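You operate a simulated robot arm through the tools that you are given. There is no shell and no other tool.

You are at the controls of a simulated robot arm. One attempt, no reset.

Task
Clamp the jug and mix the lumpy plaster smooth, mostly at mid speed.
Fine: then switch off and swing the clamp arm clear again; leave the paddle down. Where these are worked on the way, their far stop is far enough and under half their travel is too little: clamp arm.
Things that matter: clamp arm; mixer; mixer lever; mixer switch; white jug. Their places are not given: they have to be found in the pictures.

It is judged by the outcome, as a careful person would: the job done as asked, and still so three seconds after it is handed in. It fails if anything else is knocked over, pushed out of place, dropped, spilled or broken.

Robot
A 7-joint arm with a two-finger parallel gripper, fixed in place. Base frame: the origin is at the foot of the arm, x ahead of it, y to its left, z up. Units: mm, rad, N and s.
Its first joint turns from -2.601 to 2.601 rad. Payload 3.43 kg.
The TCP is the grasp point between the finger pads, 30 mm short of the fingertips. In the tool frame z runs along the fingers and y along their closing line. The gripper opens to 94 mm. The fingers are 28 mm wide and 10 mm thick; the gripper's body (50 by 96 mm) begins 55 mm behind the TCP.
Orientation is told as [roll, pitch, yaw] about the base's x, y, z axes, in that order, counted from this pose: with the fingers straight down and closing along the base's y, the tool's x points along the base's -x, its y along +y and its z along -z.

Tools
- The arm moves only by the tool drive_tool. Its argument "plan" is a list of rows, each an object of numbers (a shift or turn left out is 0, a gripper value left out holds the last): "x", "y", "z": the shift along the tool's x, y, z in units of 25 mm (1.0 is 25 mm); "rx", "ry", "rz": the turn, a rotation vector about the tool's x, y, z in units of 5 degrees (1.0 is 5 degrees); "hand": the finger opening in m, from 0 to 0.094. In form: [{"x": .., "y": .., "z": .., "rx": .., "ry": .., "rz": .., "hand": ..}, ...]. A call has 1 to 20 rows; each row shifts and turns the commanded pose from where the row before left it, along the tool's axes as they then stand. A call with a number of a shift or a turn outside -1 to 1 is refused whole. Each row takes 0.2 s and may step no farther than 50 mm and 0.15 rad from the row before; otherwise, or with a gripper value out of range, the whole call is refused. Where a pose cannot be reached the arm comes as near as it can. A force on the tool above 40 N (or 10 N above the force at the start of the call, whichever is more), or a blocked arm, ends the call early, and 0.2 s more pass. Each finger travels about 45 mm/s and halts on what it meets, pressing with about 33 N; the grip force reading is that of the motor and also rises with nothing between the fingers. The clock runs only during rows and for 0.2 s after the last one: add rows that do not move to give the fingers time. It gives the time, the measured TCP pose, the force on the tool (base axes), the opening and the grip force at its end, in the units of the frame above (readings bear some noise), with the torque about the TCP (base axes, N m) and any sound that the robot's microphone picked up.
- Cameras (640 x 400 px; columns grow to the right, rows downward): "scene" is fixed at [48.2, 501.7, 1428.6]; the picture's right is [0.82, -0.57, 0.00], its down [-0.29, -0.42, -0.86] and it looks along [0.49, 0.71, -0.51] (base axes); focal length 311 px, centre (320, 200). "wrist" rides on the gripper at [76, 14, -103] in the tool frame; the picture's right is [-0.18, 0.98, 0.00], its down [-0.75, -0.14, -0.64] and it looks along [-0.63, -0.12, 0.77] (tool axes); focal length 243 px, centre (320, 200).
- capture(camera): a new picture of that camera. It takes no simulated time.
- pixel_to_xyz(camera, pixels): for up to 12 pixels [column, row] of the newest picture of that camera ("zoom" is the newest enlarged one), the place [x, y, z] in the base frame of the surface seen there, good to about 3 mm. It takes no simulated time.
- enlarge(camera, box): a new picture of the part [left, top, right, bottom] of that camera's present view, enlarged. It takes no simulated time.
- finish_job(): hands the job in; it is judged then, once.

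Leave the gripper open and the arm clear of the work at the hand-in unless told otherwise.

The tools are called after "Emit:" as a command line: name --argument value ..., lists and objects as JSON in quotes. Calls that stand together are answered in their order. drive_tool: Moves the arm, as the interface text tells. Its arguments: {"type":"object","properties":{"plan":{"type":"array","items":{"type":"object","properties":{"x":{"type":"number"},"y":{"type":"number"},"z":{"type":"number"},"rx":{"type":"number"},"ry":{"type":"number"},"rz":{"type":"number"},"hand":{"type":"number"}}}}},"required":["plan"]} The other tools are called the same way: capture (camera) takes a picture; pixel_to_xyz (camera, pixels) gives the place of the surface under pixels of a picture; enlarge (camera, box) takes an enlarged picture of a part of a camera's view; finish_job () hands the job in.

At the start:

```text
clock: 0.0
eef_pos: [545.9, 822.8, 1242.9]
ee_rot: [0.001, 0.001, 0.0]
contact_force: [0.0, -0.6, -0.1]
wrist_torque: [0.02, 0.01, 0.02]
gripper_width: 94.2
grip_force: 0.0
```

scene: 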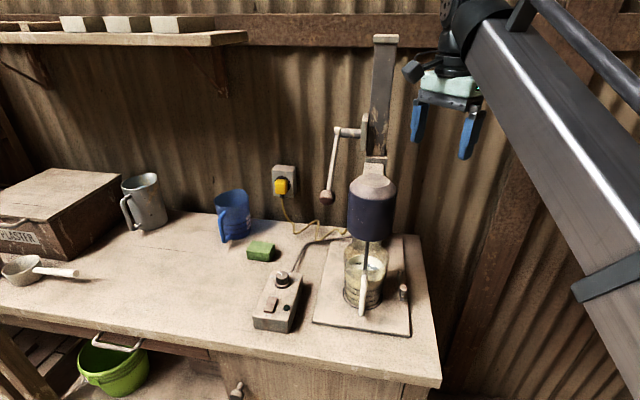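
wrist: 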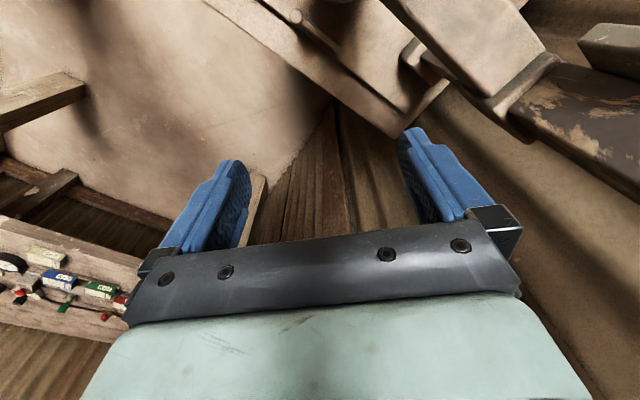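

I see a mixer stand on the right, with a jug under the motor head, a crank lever on the column and a control box with a switch on the bench. I'll enlarge the mixer and the control box to see the details.

Emit:
enlarge --camera "scene" --box '[300, 220, 440, 340]'

Emit:
enlarge --camera "scene" --box '[240, 250, 330, 340]'

Emit:
enlarge --camera "scene" --box '[300, 30, 440, 240]'

```text
3.33 times, centred on (370, 280) of scene
```

zoom: 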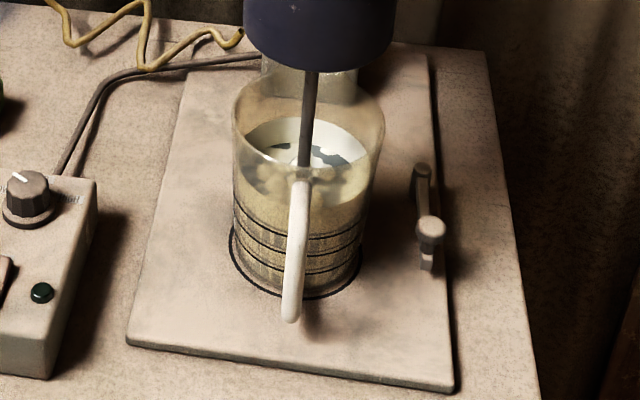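

```text
4.44 times, centred on (285, 295) of scene
```

zoom: 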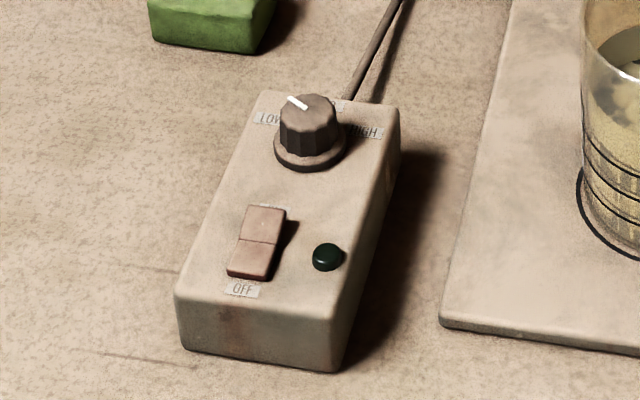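

```text
1.90 times, centred on (370, 135) of scene
```

zoom: 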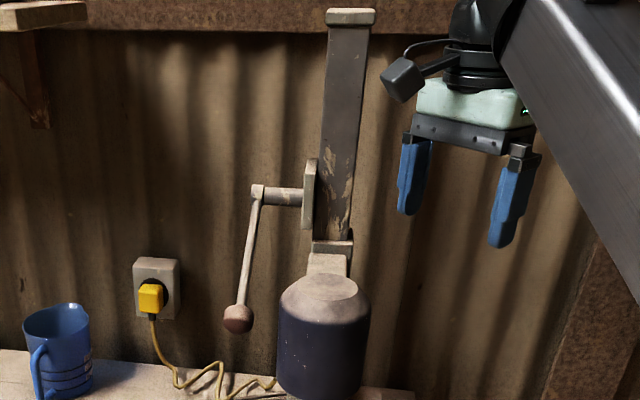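

Next I'll measure the key points in the scene picture: clamp arm (403,290), jug, control box with knob and switch, lever knob (326,196), and motor head.

Emit:
capture --camera "scene"

Emit:
pixel_to_xyz --camera "scene" --pixels '[[326, 196], [343, 133], [365, 130], [372, 180], [370, 220], [362, 312], [350, 255], [381, 255], [403, 289], [402, 272], [320, 318], [408, 333]]'

Emit:
enlarge --camera "scene" --box '[380, 260, 420, 310]'

```text
taken
```

scene: 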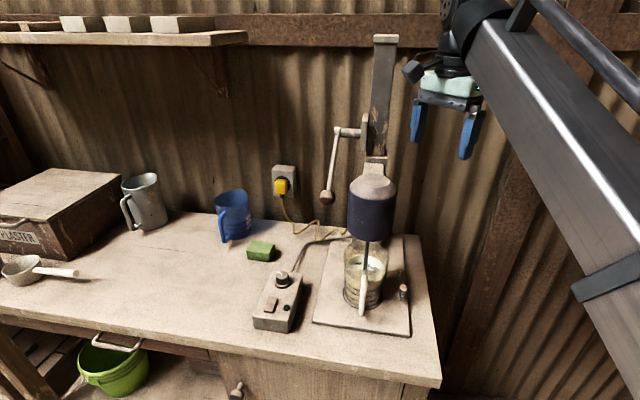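

```text
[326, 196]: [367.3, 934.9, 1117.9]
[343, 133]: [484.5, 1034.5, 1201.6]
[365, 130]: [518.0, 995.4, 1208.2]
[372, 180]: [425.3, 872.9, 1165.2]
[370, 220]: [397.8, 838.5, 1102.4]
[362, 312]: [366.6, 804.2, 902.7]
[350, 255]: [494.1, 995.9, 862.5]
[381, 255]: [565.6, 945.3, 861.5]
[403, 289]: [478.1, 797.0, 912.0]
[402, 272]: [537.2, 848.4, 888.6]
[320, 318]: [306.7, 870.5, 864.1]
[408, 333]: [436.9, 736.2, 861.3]
```

```text
8.00 times, centred on (400, 285) of scene
```

zoom: 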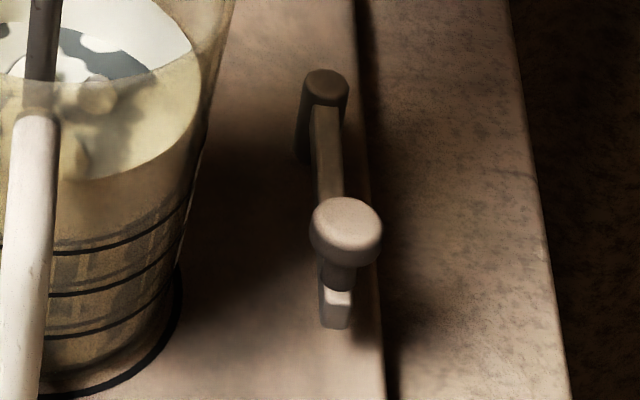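

The clamp arm shows a dark post at the back, an arm running toward the camera, and a knob near its front end. I'll measure these points in the zoom.

Emit:
pixel_to_xyz --camera "zoom" --pixels '[[327, 78], [325, 95], [303, 140], [327, 120], [328, 160], [345, 215], [345, 250], [336, 300], [336, 318], [250, 300], [100, 380], [140, 375]]'

Emit:
enlarge --camera "scene" --box '[335, 230, 395, 320]'

```text
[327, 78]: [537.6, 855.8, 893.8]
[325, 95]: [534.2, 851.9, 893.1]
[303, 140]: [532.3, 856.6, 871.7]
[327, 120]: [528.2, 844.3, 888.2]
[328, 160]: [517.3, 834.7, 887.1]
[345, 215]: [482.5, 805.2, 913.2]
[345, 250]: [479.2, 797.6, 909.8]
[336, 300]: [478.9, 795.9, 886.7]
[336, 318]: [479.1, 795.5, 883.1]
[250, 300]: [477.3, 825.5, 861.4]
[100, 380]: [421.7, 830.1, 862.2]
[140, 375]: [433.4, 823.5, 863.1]
```

```text
4.44 times, centred on (365, 275) of scene
```

zoom: 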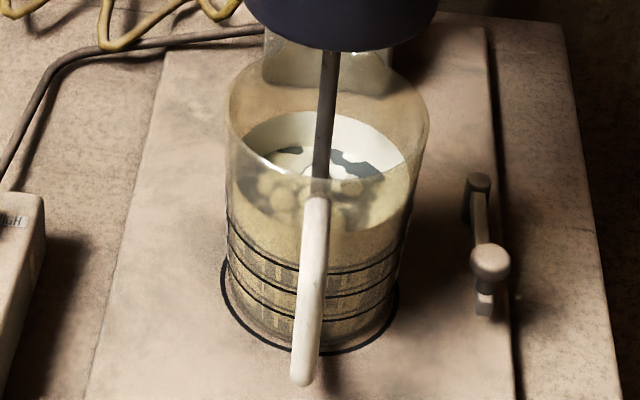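

The clamp pivot is near (535,855), with the arm end near (479,795) and the knob at about (484,803,913). Next I'll look more closely inside the jug to see whether the paddle is up or down, and measure the jug.

Emit:
pixel_to_xyz --camera "zoom" --pixels '[[330, 45], [330, 70], [325, 120], [320, 170], [270, 130], [380, 130], [222, 285], [399, 285], [320, 356], [310, 380], [315, 205], [415, 150]]'

Emit:
enlarge --camera "scene" --box '[340, 235, 390, 285]'

```text
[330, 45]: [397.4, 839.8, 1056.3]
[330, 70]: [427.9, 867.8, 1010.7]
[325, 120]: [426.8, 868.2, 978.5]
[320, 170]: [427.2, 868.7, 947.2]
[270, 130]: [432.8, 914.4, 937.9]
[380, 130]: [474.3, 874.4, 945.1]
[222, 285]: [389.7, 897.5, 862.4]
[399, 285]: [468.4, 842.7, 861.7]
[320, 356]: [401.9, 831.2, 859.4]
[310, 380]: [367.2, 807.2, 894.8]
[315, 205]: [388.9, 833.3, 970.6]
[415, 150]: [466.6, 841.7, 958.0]
```

```text
8.00 times, centred on (365, 260) of scene
```

zoom: 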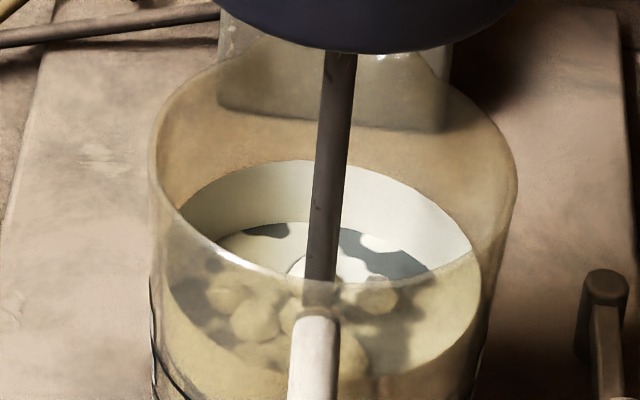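

The shaft axis and the jug centre are both near (430,871), with jug radius about 48 and the rim near z 975. I can't tell yet whether the paddle is in the plaster, so I'll measure the surface around the shaft in this zoom. I'll also zoom in on the control box.

Emit:
pixel_to_xyz --camera "zoom" --pixels '[[270, 232], [370, 270], [350, 268], [296, 268], [420, 262], [380, 243], [318, 275], [310, 310], [340, 170], [260, 320], [330, 75], [230, 200]]'

Emit:
enlarge --camera "scene" --box '[355, 250, 380, 275]'

Emit:
enlarge --camera "scene" --box '[250, 262, 310, 335]'

```text
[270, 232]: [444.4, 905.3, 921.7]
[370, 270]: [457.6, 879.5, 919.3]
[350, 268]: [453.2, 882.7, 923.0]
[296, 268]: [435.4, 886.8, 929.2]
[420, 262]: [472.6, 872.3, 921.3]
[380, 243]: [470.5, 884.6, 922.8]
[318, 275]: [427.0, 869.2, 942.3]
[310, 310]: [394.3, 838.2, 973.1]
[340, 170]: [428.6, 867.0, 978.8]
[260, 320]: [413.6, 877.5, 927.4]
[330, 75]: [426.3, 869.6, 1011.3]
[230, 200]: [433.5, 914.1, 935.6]
```

```text
16.00 times, centred on (368, 262) of scene
```

zoom: 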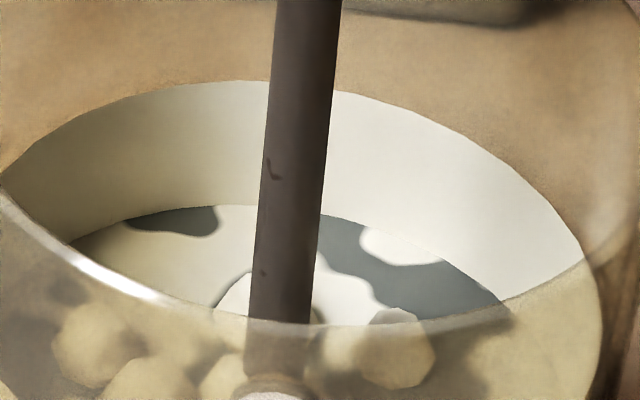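

```text
5.48 times, centred on (280, 298) of scene
```

zoom: 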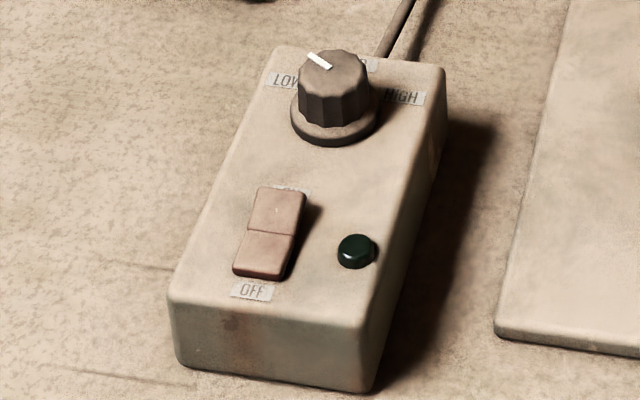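

The plaster surface is at about z 921 and the shaft disappears near it. I need a lower view to judge the paddle, so I'll back the arm off in -y at this height, turn the yaw by +90° so the wrist camera looks along +y, then come down.

Emit:
drive_tool --plan '[{"x": 0.6, "y": -0.9, "hand": 0.0}, {"x": 0.6, "y": -0.9}, {"x": 0.6, "y": -0.9}, {"x": 0.6, "y": -0.9}, {"x": 0.6, "y": -0.9}, {"x": 0.6, "y": -0.9}, {"rz": -1}, {"rz": -1}, {"rz": -1}, {"rz": -1}, {"rz": -1}, {"rz": -1}, {"rz": -1}, {"rz": -1}, {"rz": -1}]'

Emit:
capture --camera "wrist"

Emit:
capture --camera "scene"

```text
clock: 3.2
eef_pos: [469.9, 707.7, 1195.5]
ee_rot: [0.004, -0.012, 0.786]
contact_force: [-1.3, 12.9, -12.2]
wrist_torque: [-0.97, -0.95, -0.95]
gripper_width: 0.0
grip_force: 33.3
out of reach, approached as far as the arm can: row 2, 3, 4, 5, 6, 7
```

```text
taken
```

wrist: 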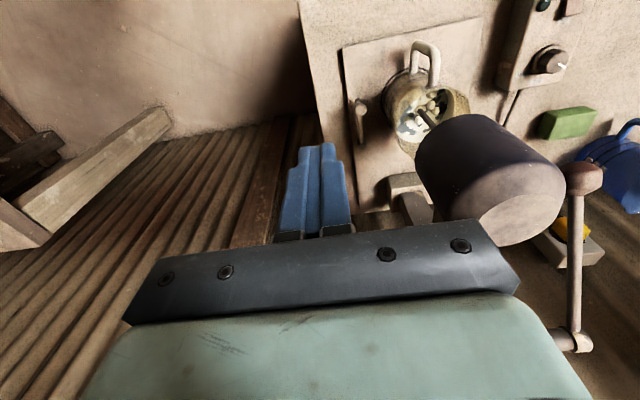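

```text
taken
```

scene: 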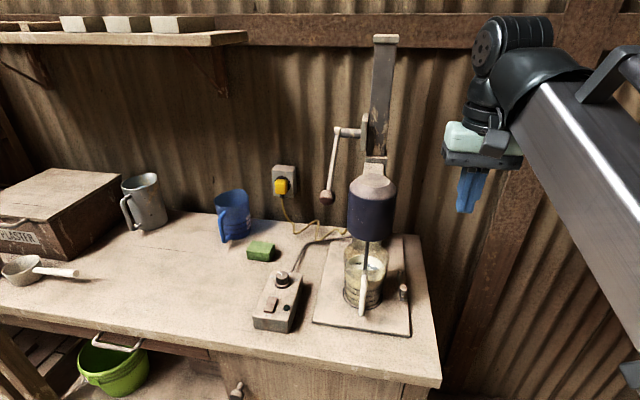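

The arm could not hold z 1243 there and settled at z 1195 with yaw 0.786. The wrist camera now looks down into the jug at about (425,110), so I'll enlarge that area, and the control box at the upper right.

Emit:
enlarge --camera "wrist" --box '[330, 30, 490, 150]'

Emit:
enlarge --camera "wrist" --box '[390, 70, 460, 150]'

```text
3.33 times, centred on (410, 90) of wrist
```

zoom: 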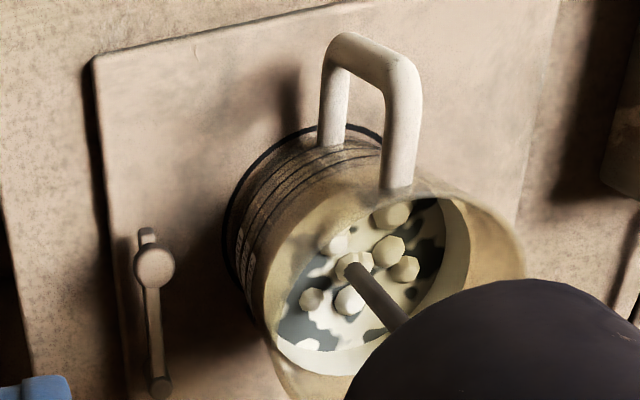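

```text
5.00 times, centred on (425, 110) of wrist
```

zoom: 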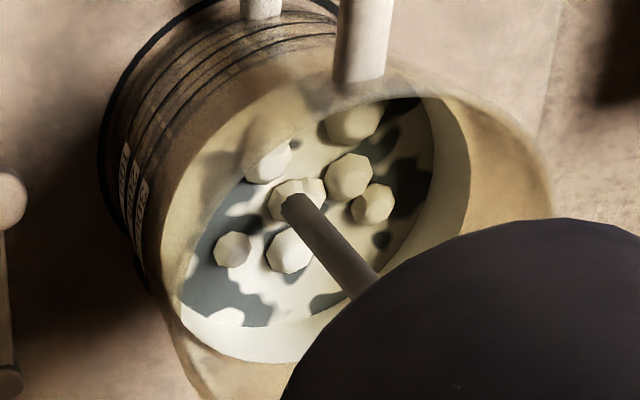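

The shaft runs down to the centre of the plaster surface among the lumps, and no paddle shows above the surface. I'll measure the shaft's lower end and the surface near it.

Emit:
pixel_to_xyz --camera "zoom" --pixels '[[288, 207], [300, 220], [340, 262], [300, 188], [350, 175], [245, 290], [300, 290], [233, 250], [340, 225], [420, 150], [360, 60], [150, 250]]'

Emit:
enlarge --camera "wrist" --box '[412, 100, 436, 124]'

```text
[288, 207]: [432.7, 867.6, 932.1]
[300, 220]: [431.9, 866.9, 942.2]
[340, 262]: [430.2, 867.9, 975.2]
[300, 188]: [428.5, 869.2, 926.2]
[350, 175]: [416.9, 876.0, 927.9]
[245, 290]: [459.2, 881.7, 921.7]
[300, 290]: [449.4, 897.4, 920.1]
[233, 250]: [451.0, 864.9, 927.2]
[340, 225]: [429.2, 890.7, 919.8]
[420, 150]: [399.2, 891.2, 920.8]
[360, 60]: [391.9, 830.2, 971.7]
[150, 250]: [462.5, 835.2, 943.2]
```

```text
16.00 times, centred on (424, 112) of wrist
```

zoom: 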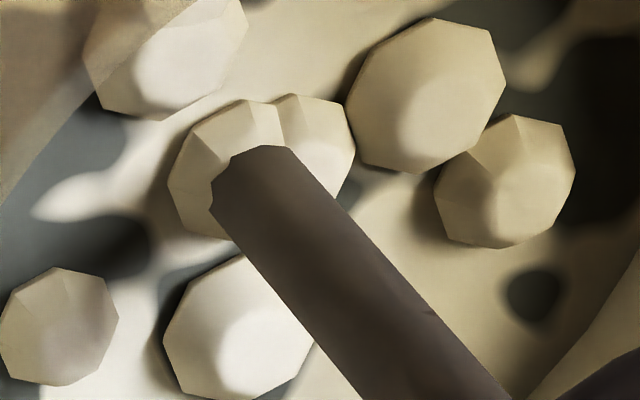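

The shaft passes into a lump at z about 932, just above the surface at 921, so the paddle is already submerged and the lever can stay alone. Next I'll measure the control box: dial, rocker and labels.

Emit:
enlarge --camera "scene" --box '[255, 265, 305, 335]'

Emit:
pixel_to_xyz --camera "zoom" --pixels '[[319, 60], [332, 75], [345, 130], [278, 210], [266, 250], [355, 250], [252, 290], [285, 80], [400, 97], [180, 295], [370, 320], [440, 75]]'

Emit:
enlarge --camera "wrist" --box '[490, 0, 640, 110]'

```text
5.71 times, centred on (280, 300) of scene
```

zoom: 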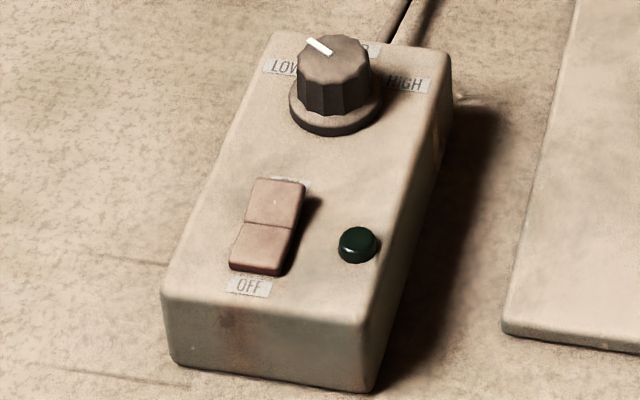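

```text
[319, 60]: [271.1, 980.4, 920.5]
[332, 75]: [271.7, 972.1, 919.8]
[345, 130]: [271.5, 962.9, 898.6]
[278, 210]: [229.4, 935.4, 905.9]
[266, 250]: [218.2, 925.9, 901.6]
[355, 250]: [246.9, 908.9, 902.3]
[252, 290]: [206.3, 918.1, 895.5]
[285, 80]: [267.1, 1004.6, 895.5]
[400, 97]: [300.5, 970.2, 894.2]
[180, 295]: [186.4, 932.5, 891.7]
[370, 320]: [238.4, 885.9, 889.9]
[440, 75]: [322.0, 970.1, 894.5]
```

```text
3.64 times, centred on (565, 55) of wrist
```

zoom: 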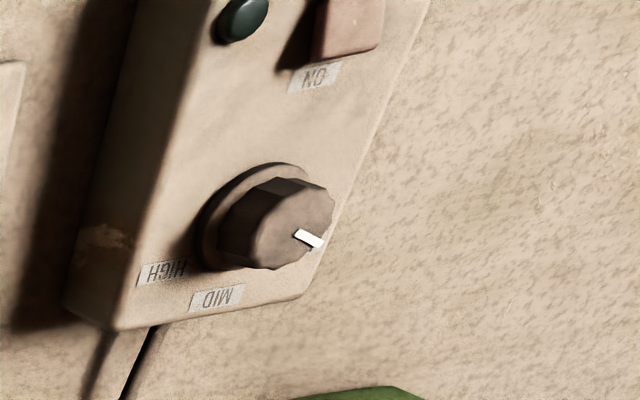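

The dial points to LOW, the MID label is at the back and HIGH is on the right; the rocker's ON half is the one nearer the dial. The clamp comes first. I'll grip its knob with the tool leaning toward the right side, away from the motor, so I'm going down 100 mm and turning the yaw toward 134°.

Emit:
drive_tool --plan '[{"z": 1}, {"z": 1}, {"z": 1}, {"z": 1}, {"rz": -1}, {"rz": -1}, {"rz": -1}, {"rz": -1}, {"rz": -1}, {"rz": -1}, {"rz": -1}, {"rz": -1}, {"rz": -1}, {"rz": -1}, {"rz": -1}, {"rz": -1}, {"rz": -1}, {"rz": -1}, {"rz": -1}, {"rz": -1}]'

Emit:
capture --camera "scene"

```text
clock: 7.4
eef_pos: [468.0, 706.6, 1096.3]
ee_rot: [-0.001, 0.001, 2.183]
contact_force: [-0.7, -0.1, -0.1]
wrist_torque: [-0.02, 0.04, 0.0]
gripper_width: 0.0
grip_force: 32.8
```

```text
taken
```

scene: 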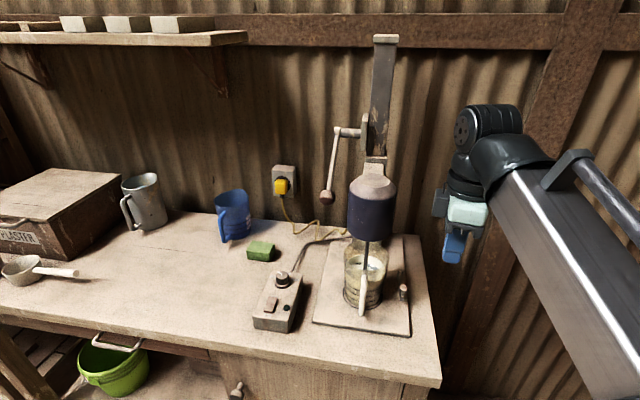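

Force reads zero and yaw is 2.183 rad. I'm turning the remaining 9°, tilting 30° about the closing line so the fingertips point toward the jug side, and opening the fingers to 45 mm.

Emit:
drive_tool --plan '[{"rz": -0.9, "hand": 0.045}, {"rz": -0.9}, {"ry": -1}, {"ry": -1}, {"ry": -1}, {"ry": -1}, {"ry": -1}, {"ry": -1}, {}]'

Emit:
capture --camera "wrist"

Emit:
capture --camera "scene"

```text
clock: 9.4
eef_pos: [468.0, 707.8, 1095.3]
ee_rot: [0.001, -0.526, 2.339]
contact_force: [-0.1, -0.9, -0.4]
wrist_torque: [0.08, -0.05, -0.02]
gripper_width: 45.1
grip_force: 0.0
```

```text
taken
```

wrist: 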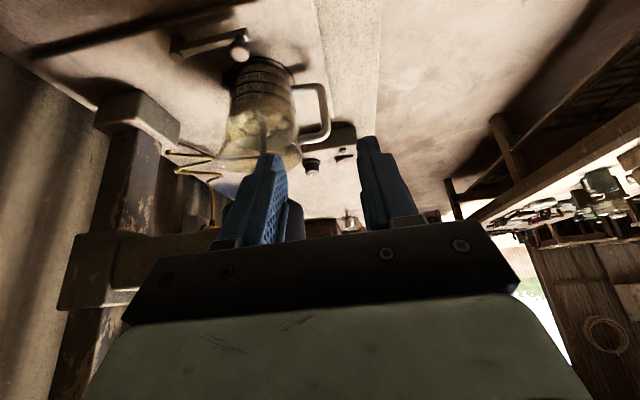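

```text
taken
```

scene: 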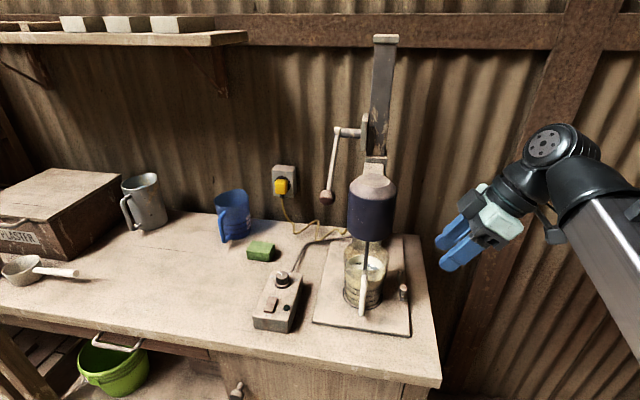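

The tool is tilted 30° toward the jug side. In the wrist view the clamp arm is at (210,45) with its knob at (240,50), so I'll enlarge and measure it more exactly.

Emit:
enlarge --camera "wrist" --box '[150, 10, 270, 85]'

Emit:
pixel_to_xyz --camera "wrist" --pixels '[[236, 50], [240, 52], [240, 45], [225, 40], [200, 45], [180, 45], [178, 57], [247, 33]]'

```text
5.33 times, centred on (210, 48) of wrist
```

zoom: 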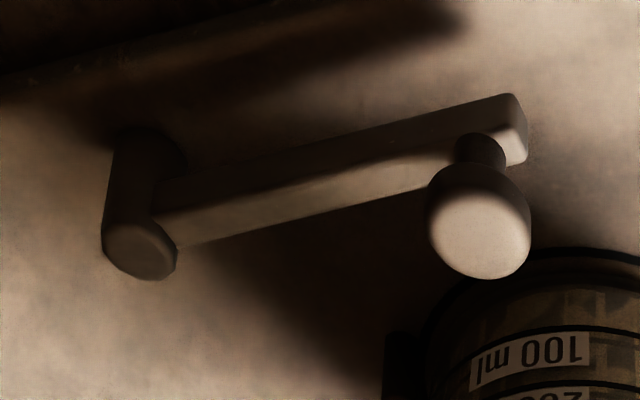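

```text
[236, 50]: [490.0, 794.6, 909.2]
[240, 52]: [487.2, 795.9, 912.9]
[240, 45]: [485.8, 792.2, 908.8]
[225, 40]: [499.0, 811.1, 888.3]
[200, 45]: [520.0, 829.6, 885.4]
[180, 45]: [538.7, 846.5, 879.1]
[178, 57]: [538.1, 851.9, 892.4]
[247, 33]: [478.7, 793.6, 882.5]
```

I'll read points on the knob's top disc, stem, arm tip and pivot post from this zoom.

Emit:
pixel_to_xyz --camera "zoom" --pixels '[[480, 235], [440, 230], [522, 240], [482, 270], [482, 205], [480, 180], [480, 155], [480, 140], [500, 110], [140, 255], [150, 165], [330, 180]]'

```text
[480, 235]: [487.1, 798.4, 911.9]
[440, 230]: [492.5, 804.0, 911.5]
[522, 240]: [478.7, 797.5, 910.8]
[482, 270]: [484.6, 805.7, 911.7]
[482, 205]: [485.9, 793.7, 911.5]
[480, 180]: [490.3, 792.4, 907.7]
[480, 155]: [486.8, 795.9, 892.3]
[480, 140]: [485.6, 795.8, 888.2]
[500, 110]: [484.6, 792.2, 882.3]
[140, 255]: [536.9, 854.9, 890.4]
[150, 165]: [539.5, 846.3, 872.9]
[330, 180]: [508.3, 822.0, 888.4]
```

Knob centre is about (485,801) with its top at z 912, the stem below z 900, and the pivot at about (537,854). I'm moving to a point 120 mm back along the tool axis from the planned grip.

Emit:
drive_tool --plan '[{"x": 0.54, "y": -0.77, "z": 0.486}, {"x": 0.54, "y": -0.77, "z": 0.486}, {"x": 0.54, "y": -0.77, "z": 0.486}, {"x": 0.54, "y": -0.77, "z": 0.486}, {}]'

Emit:
capture --camera "wrist"

Emit:
capture --camera "scene"

```text
clock: 10.6
eef_pos: [540.4, 743.0, 1026.4]
ee_rot: [-0.001, -0.524, 2.339]
contact_force: [0.3, -0.1, -0.4]
wrist_torque: [0.03, 0.0, 0.0]
gripper_width: 45.1
grip_force: 0.1
```

```text
taken
```

wrist: 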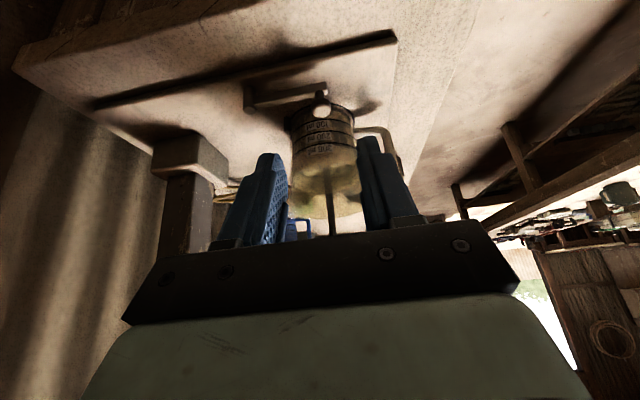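

```text
taken
```

scene: 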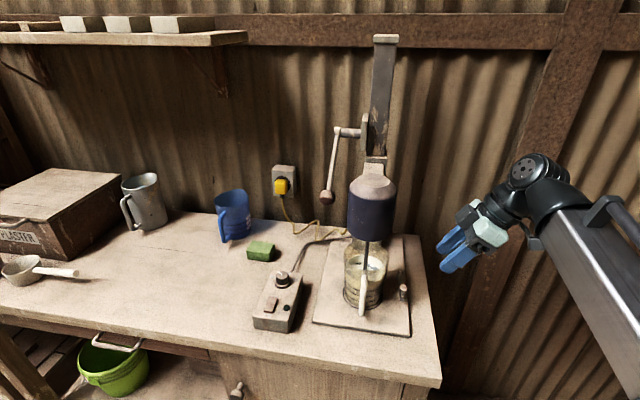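

The pose reads (540,743,1026), close to plan, with the knob centred between the fingers in the wrist view at (321,108). I'm advancing 95 mm along the tool axis.

Emit:
drive_tool --plan '[{"x": -0.02, "z": 0.95}, {"x": -0.02, "z": 0.95}, {"x": -0.02, "z": 0.95}, {"x": -0.02, "z": 0.95}, {}]'

Emit:
capture --camera "wrist"

Emit:
enlarge --camera "scene" --box '[330, 220, 490, 330]'

```text
clock: 11.8
eef_pos: [504.3, 780.7, 944.2]
ee_rot: [-0.001, -0.524, 2.339]
contact_force: [-0.1, 0.0, -0.2]
wrist_torque: [-0.03, 0.01, 0.01]
gripper_width: 45.0
grip_force: 0.1
```

```text
taken
```

wrist: 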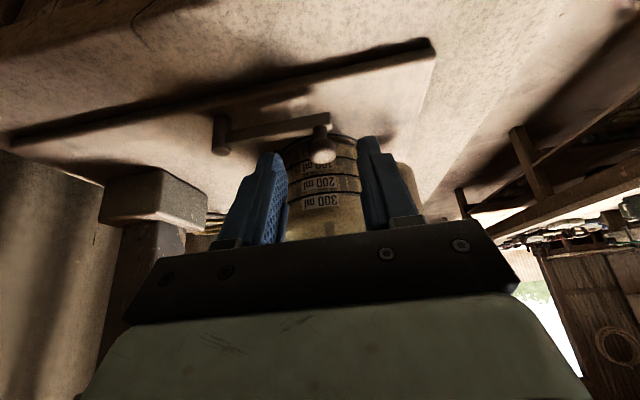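

```text
3.64 times, centred on (410, 275) of scene
```

zoom: 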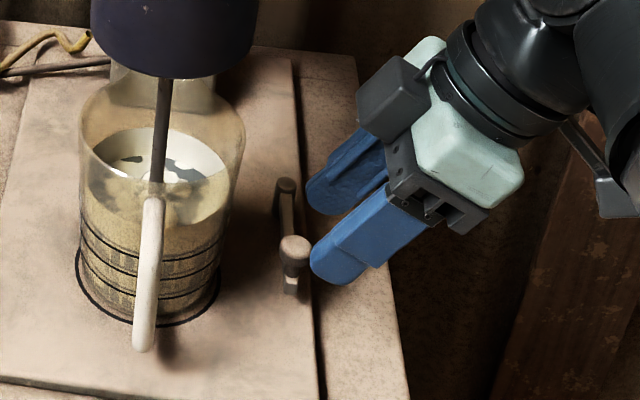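

The knob sits between the fingers. I'm advancing the last 25 mm slowly, then checking before closing.

Emit:
drive_tool --plan '[{"x": 0.03, "z": 0.5}, {"x": 0.03, "z": 0.48}, {}]'

Emit:
enlarge --camera "wrist" --box '[210, 80, 430, 220]'

Emit:
enlarge --camera "scene" --box '[370, 240, 450, 310]'

```text
clock: 12.6
eef_pos: [497.5, 788.7, 922.5]
ee_rot: [-0.001, -0.523, 2.338]
contact_force: [-0.6, 0.3, 0.2]
wrist_torque: [-0.01, 0.02, -0.01]
gripper_width: 44.9
grip_force: 0.0
```

```text
2.86 times, centred on (320, 150) of wrist
```

zoom: 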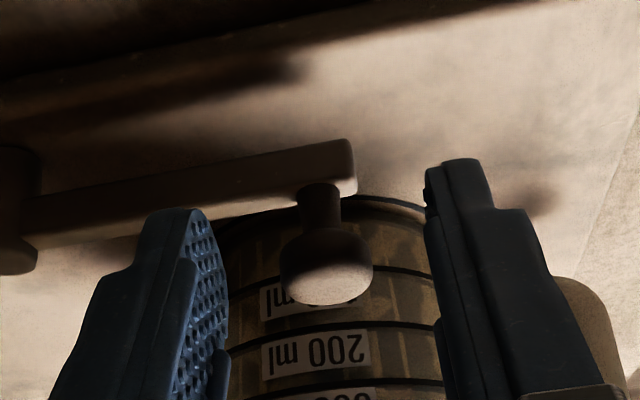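

```text
5.71 times, centred on (410, 275) of scene
```

zoom: 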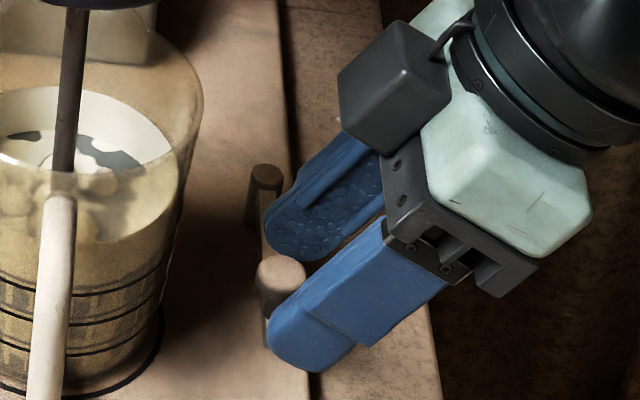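

The knob lies between the fingertips with clearance on both sides, so I'm closing on it.

Emit:
drive_tool --plan '[{"hand": 0.012}, {}, {}, {}]'

Emit:
enlarge --camera "wrist" --box '[210, 80, 430, 220]'

Emit:
enlarge --camera "scene" --box '[370, 240, 450, 310]'

```text
clock: 13.6
eef_pos: [496.5, 788.4, 923.9]
ee_rot: [-0.001, -0.523, 2.337]
contact_force: [-1.7, -1.3, -1.3]
wrist_torque: [0.03, 0.08, 0.02]
gripper_width: 18.8
grip_force: 44.8
```

```text
2.86 times, centred on (320, 150) of wrist
```

zoom: 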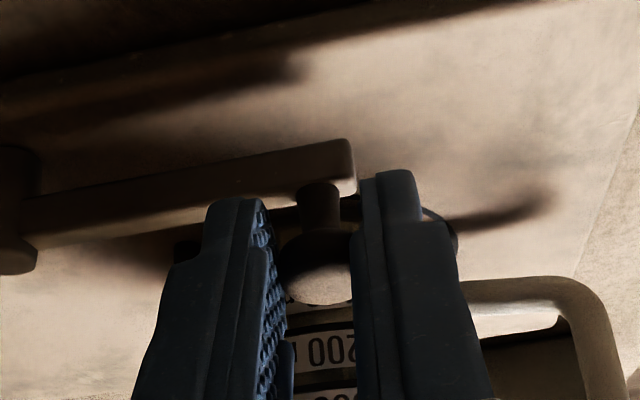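

```text
5.71 times, centred on (410, 275) of scene
```

zoom: 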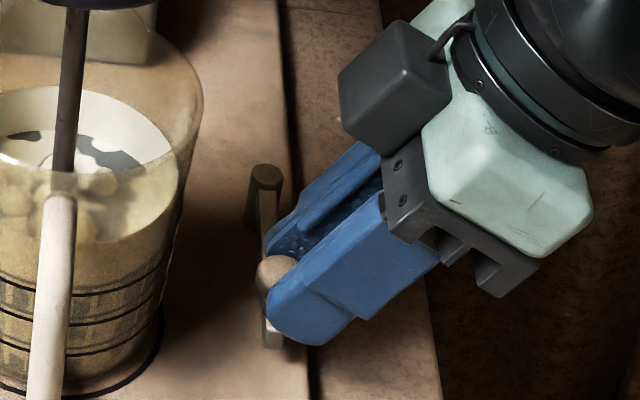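

Grip holds at 18.8 mm with 45 N. I'm swinging the knob along its arc about the pivot toward the jug, 10° first, and watching the force.

Emit:
drive_tool --plan '[{"x": -0.112, "z": 0.065, "y": -0.005}, {"x": -0.111, "z": 0.064, "y": -0.006}, {"x": -0.111, "z": 0.064, "y": -0.016}, {"x": -0.11, "z": 0.064, "y": -0.018}, {}]'

Emit:
enlarge --camera "scene" --box '[340, 240, 450, 320]'

```text
clock: 14.8
eef_pos: [488.7, 797.7, 922.8]
ee_rot: [0.0, -0.522, 2.339]
contact_force: [-0.3, -4.5, -8.2]
wrist_torque: [-0.35, -0.21, -0.2]
gripper_width: 19.0
grip_force: 45.6
```

```text
5.00 times, centred on (395, 280) of scene
```

zoom: 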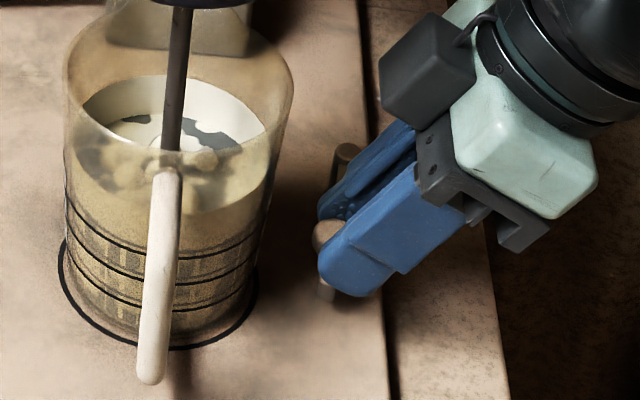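

The knob moved about 12 mm toward the jug with little force. I'm continuing the arc in small steps.

Emit:
drive_tool --plan '[{"x": -0.11, "z": 0.063, "y": -0.027}, {"x": -0.109, "z": 0.063, "y": -0.029}, {"x": -0.107, "z": 0.062, "y": -0.038}, {"x": -0.106, "z": 0.061, "y": -0.04}, {}]'

Emit:
enlarge --camera "scene" --box '[340, 240, 450, 320]'

Emit:
capture --camera "wrist"

```text
clock: 16.0
eef_pos: [482.3, 808.7, 923.2]
ee_rot: [0.001, -0.52, 2.338]
contact_force: [-11.1, -8.2, -15.0]
wrist_torque: [-0.43, -0.08, 0.0]
gripper_width: 19.1
grip_force: 45.3
```

```text
5.00 times, centred on (395, 280) of scene
```

zoom: 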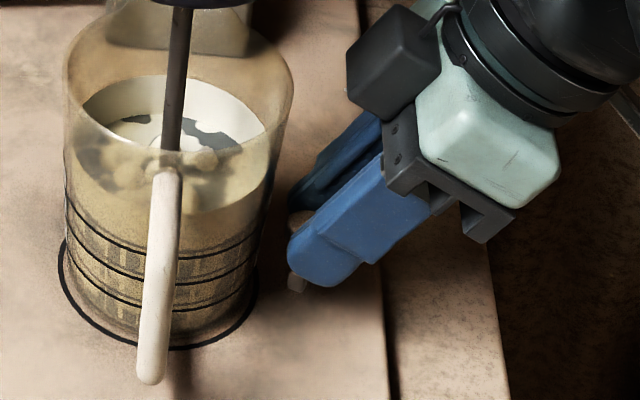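

```text
taken
```

wrist: 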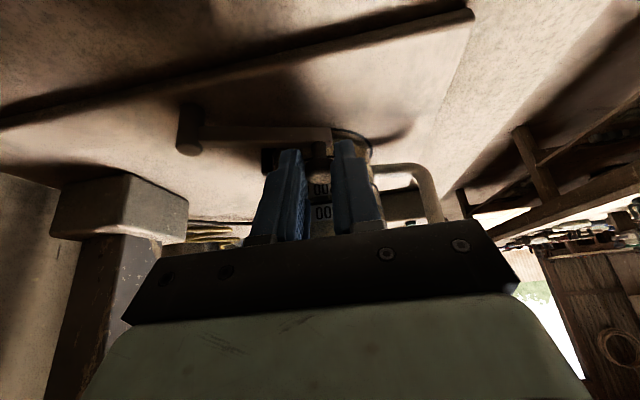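

The arm is about 19° round and about 18 mm from the jug wall. Force shows I'm pushing a little too far in +v and pulling up, so I'll correct by about 1 mm each and carry on in small steps.

Emit:
drive_tool --plan '[{"x": 0.02, "z": 0.035, "y": 0.05}, {"x": -0.104, "z": 0.06, "y": -0.03}, {"x": -0.103, "z": 0.06, "y": -0.035}, {}]'

Emit:
enlarge --camera "scene" --box '[340, 240, 450, 320]'

```text
clock: 17.0
eef_pos: [479.2, 815.2, 923.8]
ee_rot: [-0.002, -0.527, 2.34]
contact_force: [-3.9, -2.7, 0.2]
wrist_torque: [-0.36, -0.22, -0.02]
gripper_width: 18.9
grip_force: 45.0
```

```text
5.00 times, centred on (395, 280) of scene
```

zoom: 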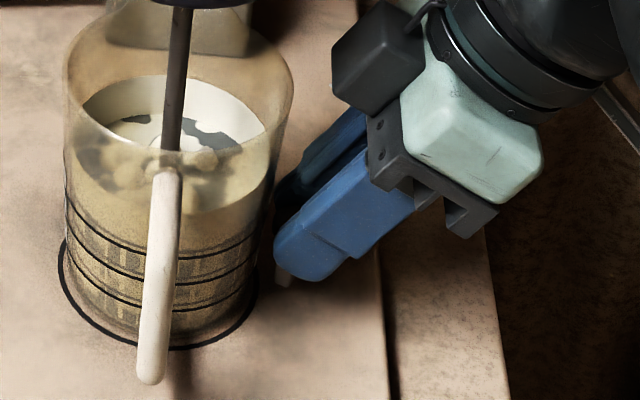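

The arm is now about 25° round with only a few newtons. Contact should be close, so I'm taking 1.3 mm steps and watching the force.

Emit:
drive_tool --plan '[{"x": -0.046, "z": 0.027, "y": -0.022}, {"x": -0.045, "z": 0.026, "y": -0.023}, {}]'

Emit:
capture --camera "wrist"

Emit:
enlarge --camera "wrist" --box '[240, 90, 400, 220]'

Emit:
enlarge --camera "scene" --box '[370, 260, 420, 310]'

```text
clock: 17.8
eef_pos: [477.6, 816.0, 923.5]
ee_rot: [-0.001, -0.522, 2.338]
contact_force: [-1.6, -5.1, 7.9]
wrist_torque: [0.03, 0.19, -0.23]
gripper_width: 18.9
grip_force: 44.8
```

```text
taken
```

wrist: 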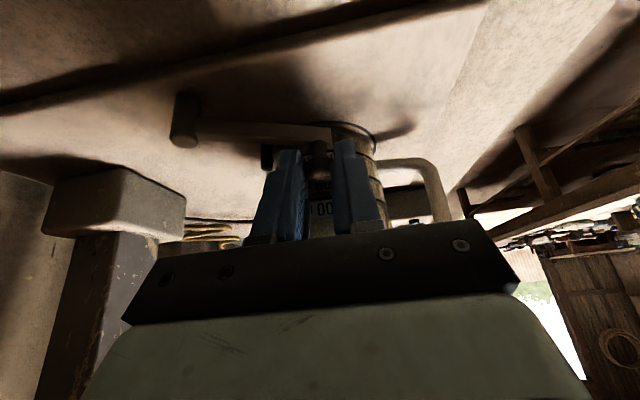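

```text
3.08 times, centred on (320, 155) of wrist
```

zoom: 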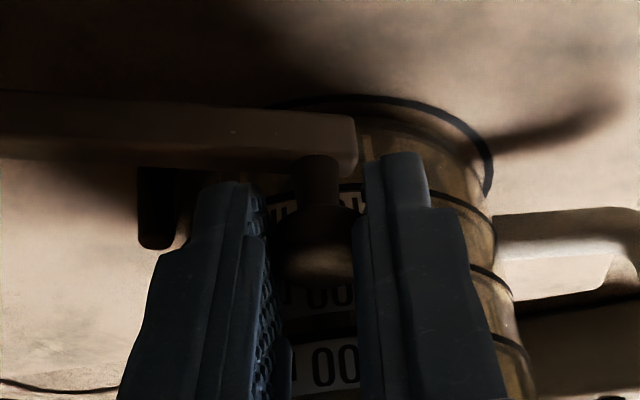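

```text
8.00 times, centred on (395, 285) of scene
```

zoom: 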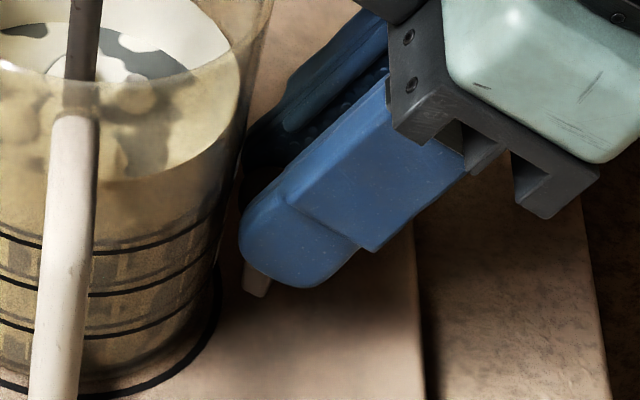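

Force is still low and a small gap to the jug wall remains at (230,250) in the zoom. Two more small steps.

Emit:
drive_tool --plan '[{"x": -0.045, "z": 0.026, "y": -0.02}, {"x": -0.045, "z": 0.026, "y": -0.02}, {}]'

Emit:
enlarge --camera "scene" --box '[370, 260, 420, 310]'

Emit:
enlarge --camera "wrist" --box '[240, 90, 400, 220]'

```text
clock: 18.6
eef_pos: [476.4, 818.8, 922.8]
ee_rot: [-0.003, -0.525, 2.338]
contact_force: [-2.4, -4.6, 13.2]
wrist_torque: [-0.31, -0.04, -0.17]
gripper_width: 18.8
grip_force: 45.3
```

```text
8.00 times, centred on (395, 285) of scene
```

zoom: 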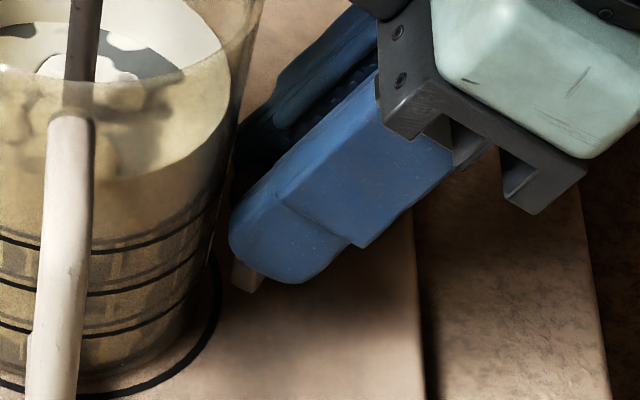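

```text
3.08 times, centred on (320, 155) of wrist
```

zoom: 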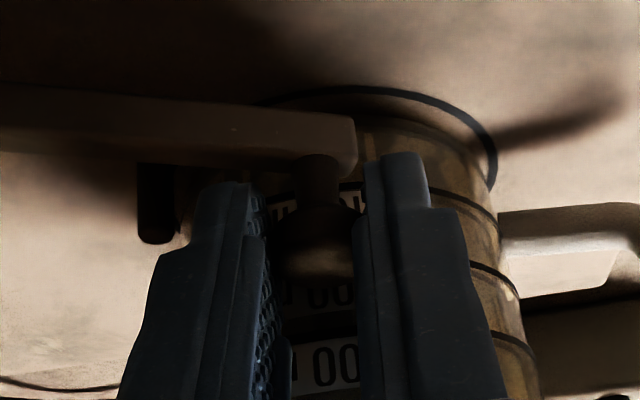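

Compared with earlier frames, the jug wall has moved about 2–3 mm to the left. The finger edges are touching the jug before the clamp arm does, so I'll stop gripping here. I'll open, back away along the tool axis and look at where the arm really stands.

Emit:
drive_tool --plan '[{"x": 0.1, "z": -0.06, "y": 0.02}, {"hand": 0.04}, {}, {}, {"z": -0.6}, {"z": -0.8}, {"z": -0.8}, {"z": -0.8}, {}]'

Emit:
capture --camera "wrist"

Emit:
enlarge --camera "scene" --box '[340, 230, 420, 320]'

```text
clock: 20.6
eef_pos: [504.6, 789.0, 986.8]
ee_rot: [-0.001, -0.524, 2.338]
contact_force: [-0.4, -0.6, -0.2]
wrist_torque: [-0.02, -0.01, 0.03]
gripper_width: 40.1
grip_force: 0.0
```

```text
taken
```

wrist: 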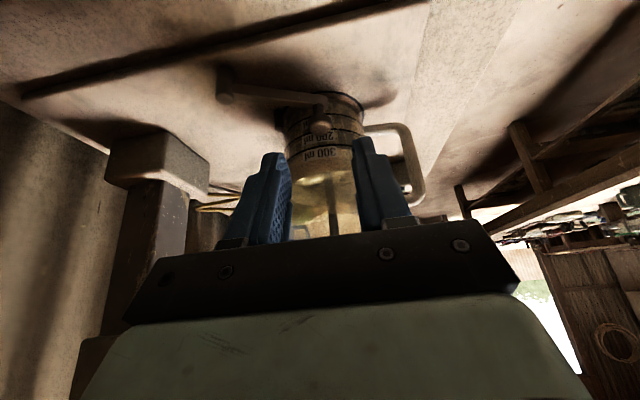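

```text
4.44 times, centred on (380, 275) of scene
```

zoom: 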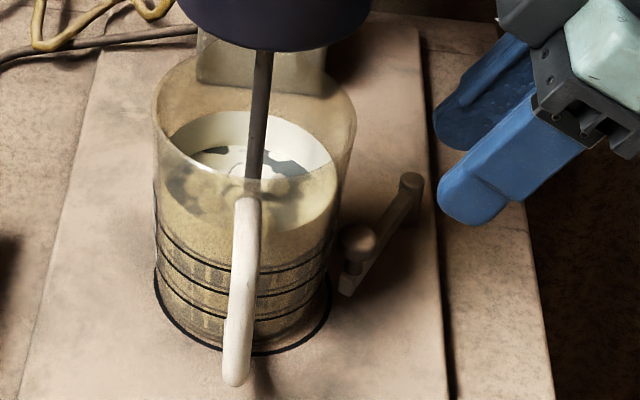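

The arm has swung in but there is still a gap to the jug. I'll repeat the baseline zoom boxes to measure exactly how far the jug moved.

Emit:
enlarge --camera "scene" --box '[340, 235, 390, 285]'

Emit:
enlarge --camera "scene" --box '[335, 230, 395, 320]'

```text
8.00 times, centred on (365, 260) of scene
```

zoom: 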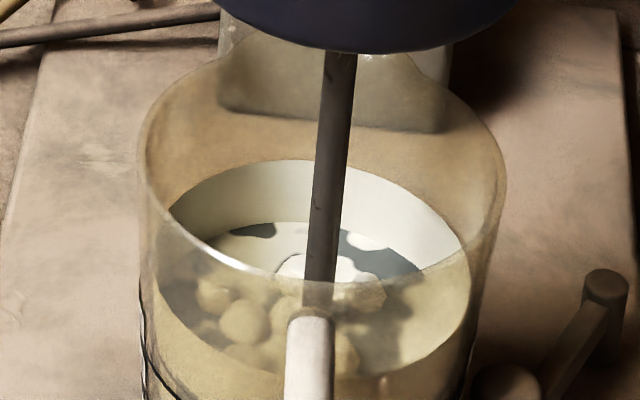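

```text
4.44 times, centred on (365, 275) of scene
```

zoom: 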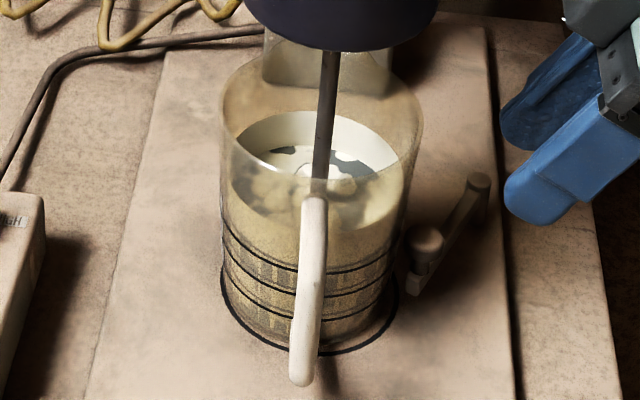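

The jug moved only about 2.4 mm and its handle and rim are otherwise unchanged. I'll measure the knob and arm where they stand now before pushing from outside.

Emit:
pixel_to_xyz --camera "zoom" --pixels '[[425, 233], [412, 236], [440, 240], [425, 245], [418, 285], [478, 180], [455, 215], [440, 265]]'

Emit:
enlarge --camera "wrist" --box '[200, 60, 380, 170]'

Emit:
pixel_to_xyz --camera "wrist" --pixels '[[321, 126], [318, 122], [325, 129], [319, 108], [225, 95], [270, 98]]'

```text
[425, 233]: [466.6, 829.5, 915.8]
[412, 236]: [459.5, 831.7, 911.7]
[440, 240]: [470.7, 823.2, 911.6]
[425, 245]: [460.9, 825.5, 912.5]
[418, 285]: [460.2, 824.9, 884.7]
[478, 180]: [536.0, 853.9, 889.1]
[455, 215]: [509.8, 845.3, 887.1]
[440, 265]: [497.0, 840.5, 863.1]
```

```text
3.56 times, centred on (290, 115) of wrist
```

zoom: 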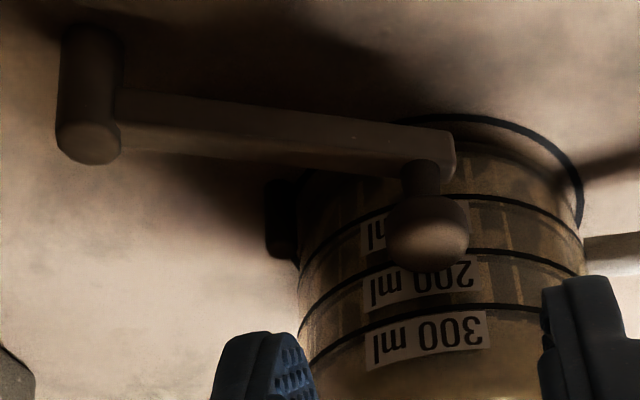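

```text
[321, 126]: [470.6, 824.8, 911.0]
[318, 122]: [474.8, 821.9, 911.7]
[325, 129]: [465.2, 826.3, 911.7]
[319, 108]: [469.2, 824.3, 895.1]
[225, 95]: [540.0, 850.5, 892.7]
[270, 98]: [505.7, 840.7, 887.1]
```

The knob is now at about (467,827). I'm closing the fingers fully and bringing the tip down just outside the knob on the +u side, ready to push it toward the jug.

Emit:
drive_tool --plan '[{"hand": 0.0}, {}, {"x": 0.31, "z": 0.897}, {"x": 0.31, "z": 0.897}, {"x": 0.31, "z": 0.897}, {}]'

Emit:
enlarge --camera "scene" --box '[350, 235, 430, 315]'

Emit:
enlarge --camera "wrist" --box '[220, 80, 400, 200]'

```text
clock: 22.0
eef_pos: [495.9, 800.6, 917.9]
ee_rot: [0.001, -0.524, 2.34]
contact_force: [0.2, 0.1, -0.6]
wrist_torque: [-0.03, 0.01, 0.01]
gripper_width: 0.1
grip_force: 32.9
```

```text
5.00 times, centred on (390, 275) of scene
```

zoom: 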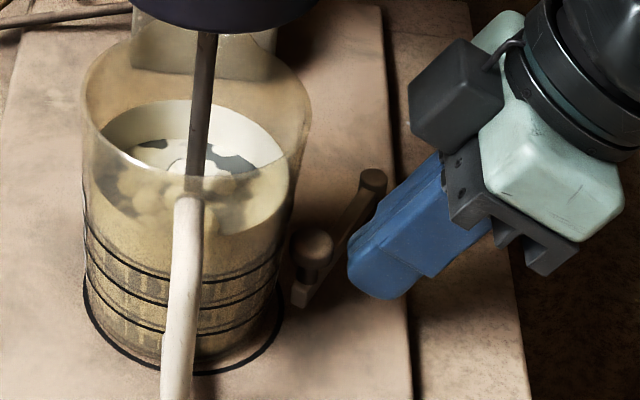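

```text
3.33 times, centred on (310, 140) of wrist
```

zoom: 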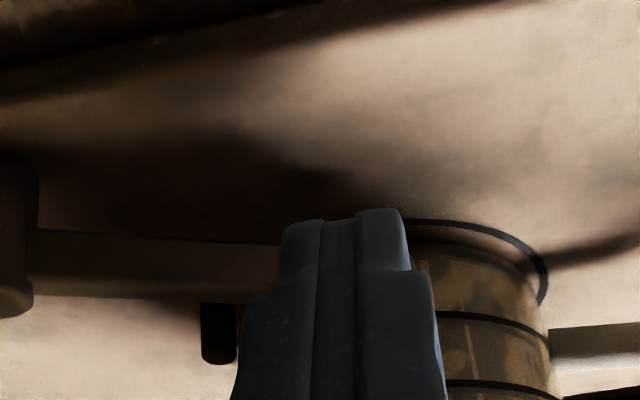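

The closed fingers stand right beside the knob. I'm pushing toward the jug in small steps and reading the force.

Emit:
drive_tool --plan '[{"x": -0.09, "z": 0.052}, {"x": -0.09, "z": 0.052}, {"x": -0.09, "z": 0.052}, {"x": -0.09, "z": 0.052, "y": -0.01}, {}]'

Emit:
enlarge --camera "scene" --box '[350, 235, 430, 315]'

```text
clock: 23.2
eef_pos: [490.5, 805.0, 917.6]
ee_rot: [-0.001, -0.52, 2.337]
contact_force: [15.3, -13.3, -5.0]
wrist_torque: [-0.16, -0.42, -0.14]
gripper_width: 0.2
grip_force: 33.4
```

```text
5.00 times, centred on (390, 275) of scene
```

zoom: 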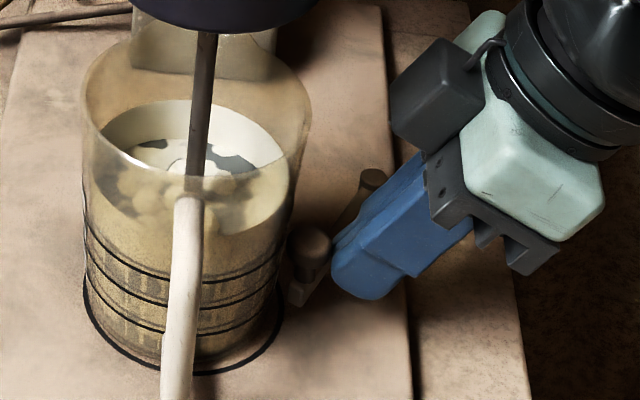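

There is now about 20 N along the push direction and the knob moved only slightly. I'll push a little further to see whether this is the stop.

Emit:
drive_tool --plan '[{"x": -0.06, "z": 0.035, "y": -0.005}, {"x": -0.06, "z": 0.035, "y": -0.005}, {}]'

Emit:
enlarge --camera "scene" --box '[350, 235, 430, 315]'

```text
clock: 24.0
eef_pos: [489.1, 806.7, 915.9]
ee_rot: [0.0, -0.511, 2.335]
contact_force: [7.6, -7.6, -3.3]
wrist_torque: [-0.06, -0.18, -0.04]
gripper_width: 0.1
grip_force: 32.9
stopped in row 3: the force on the tool passed its limit at 40 N (the readings are from after the stop); the commanded pose is now the measured one
```

```text
5.00 times, centred on (390, 275) of scene
```

zoom: 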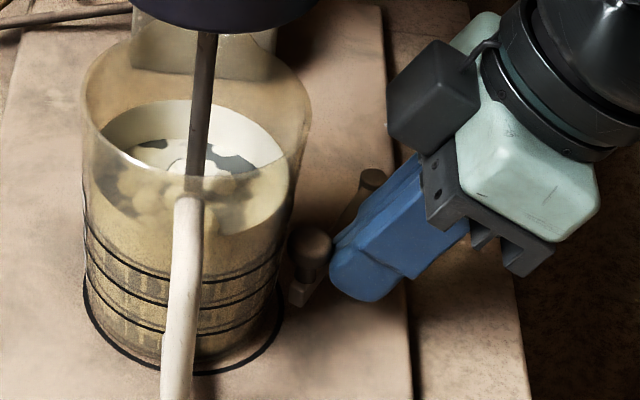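

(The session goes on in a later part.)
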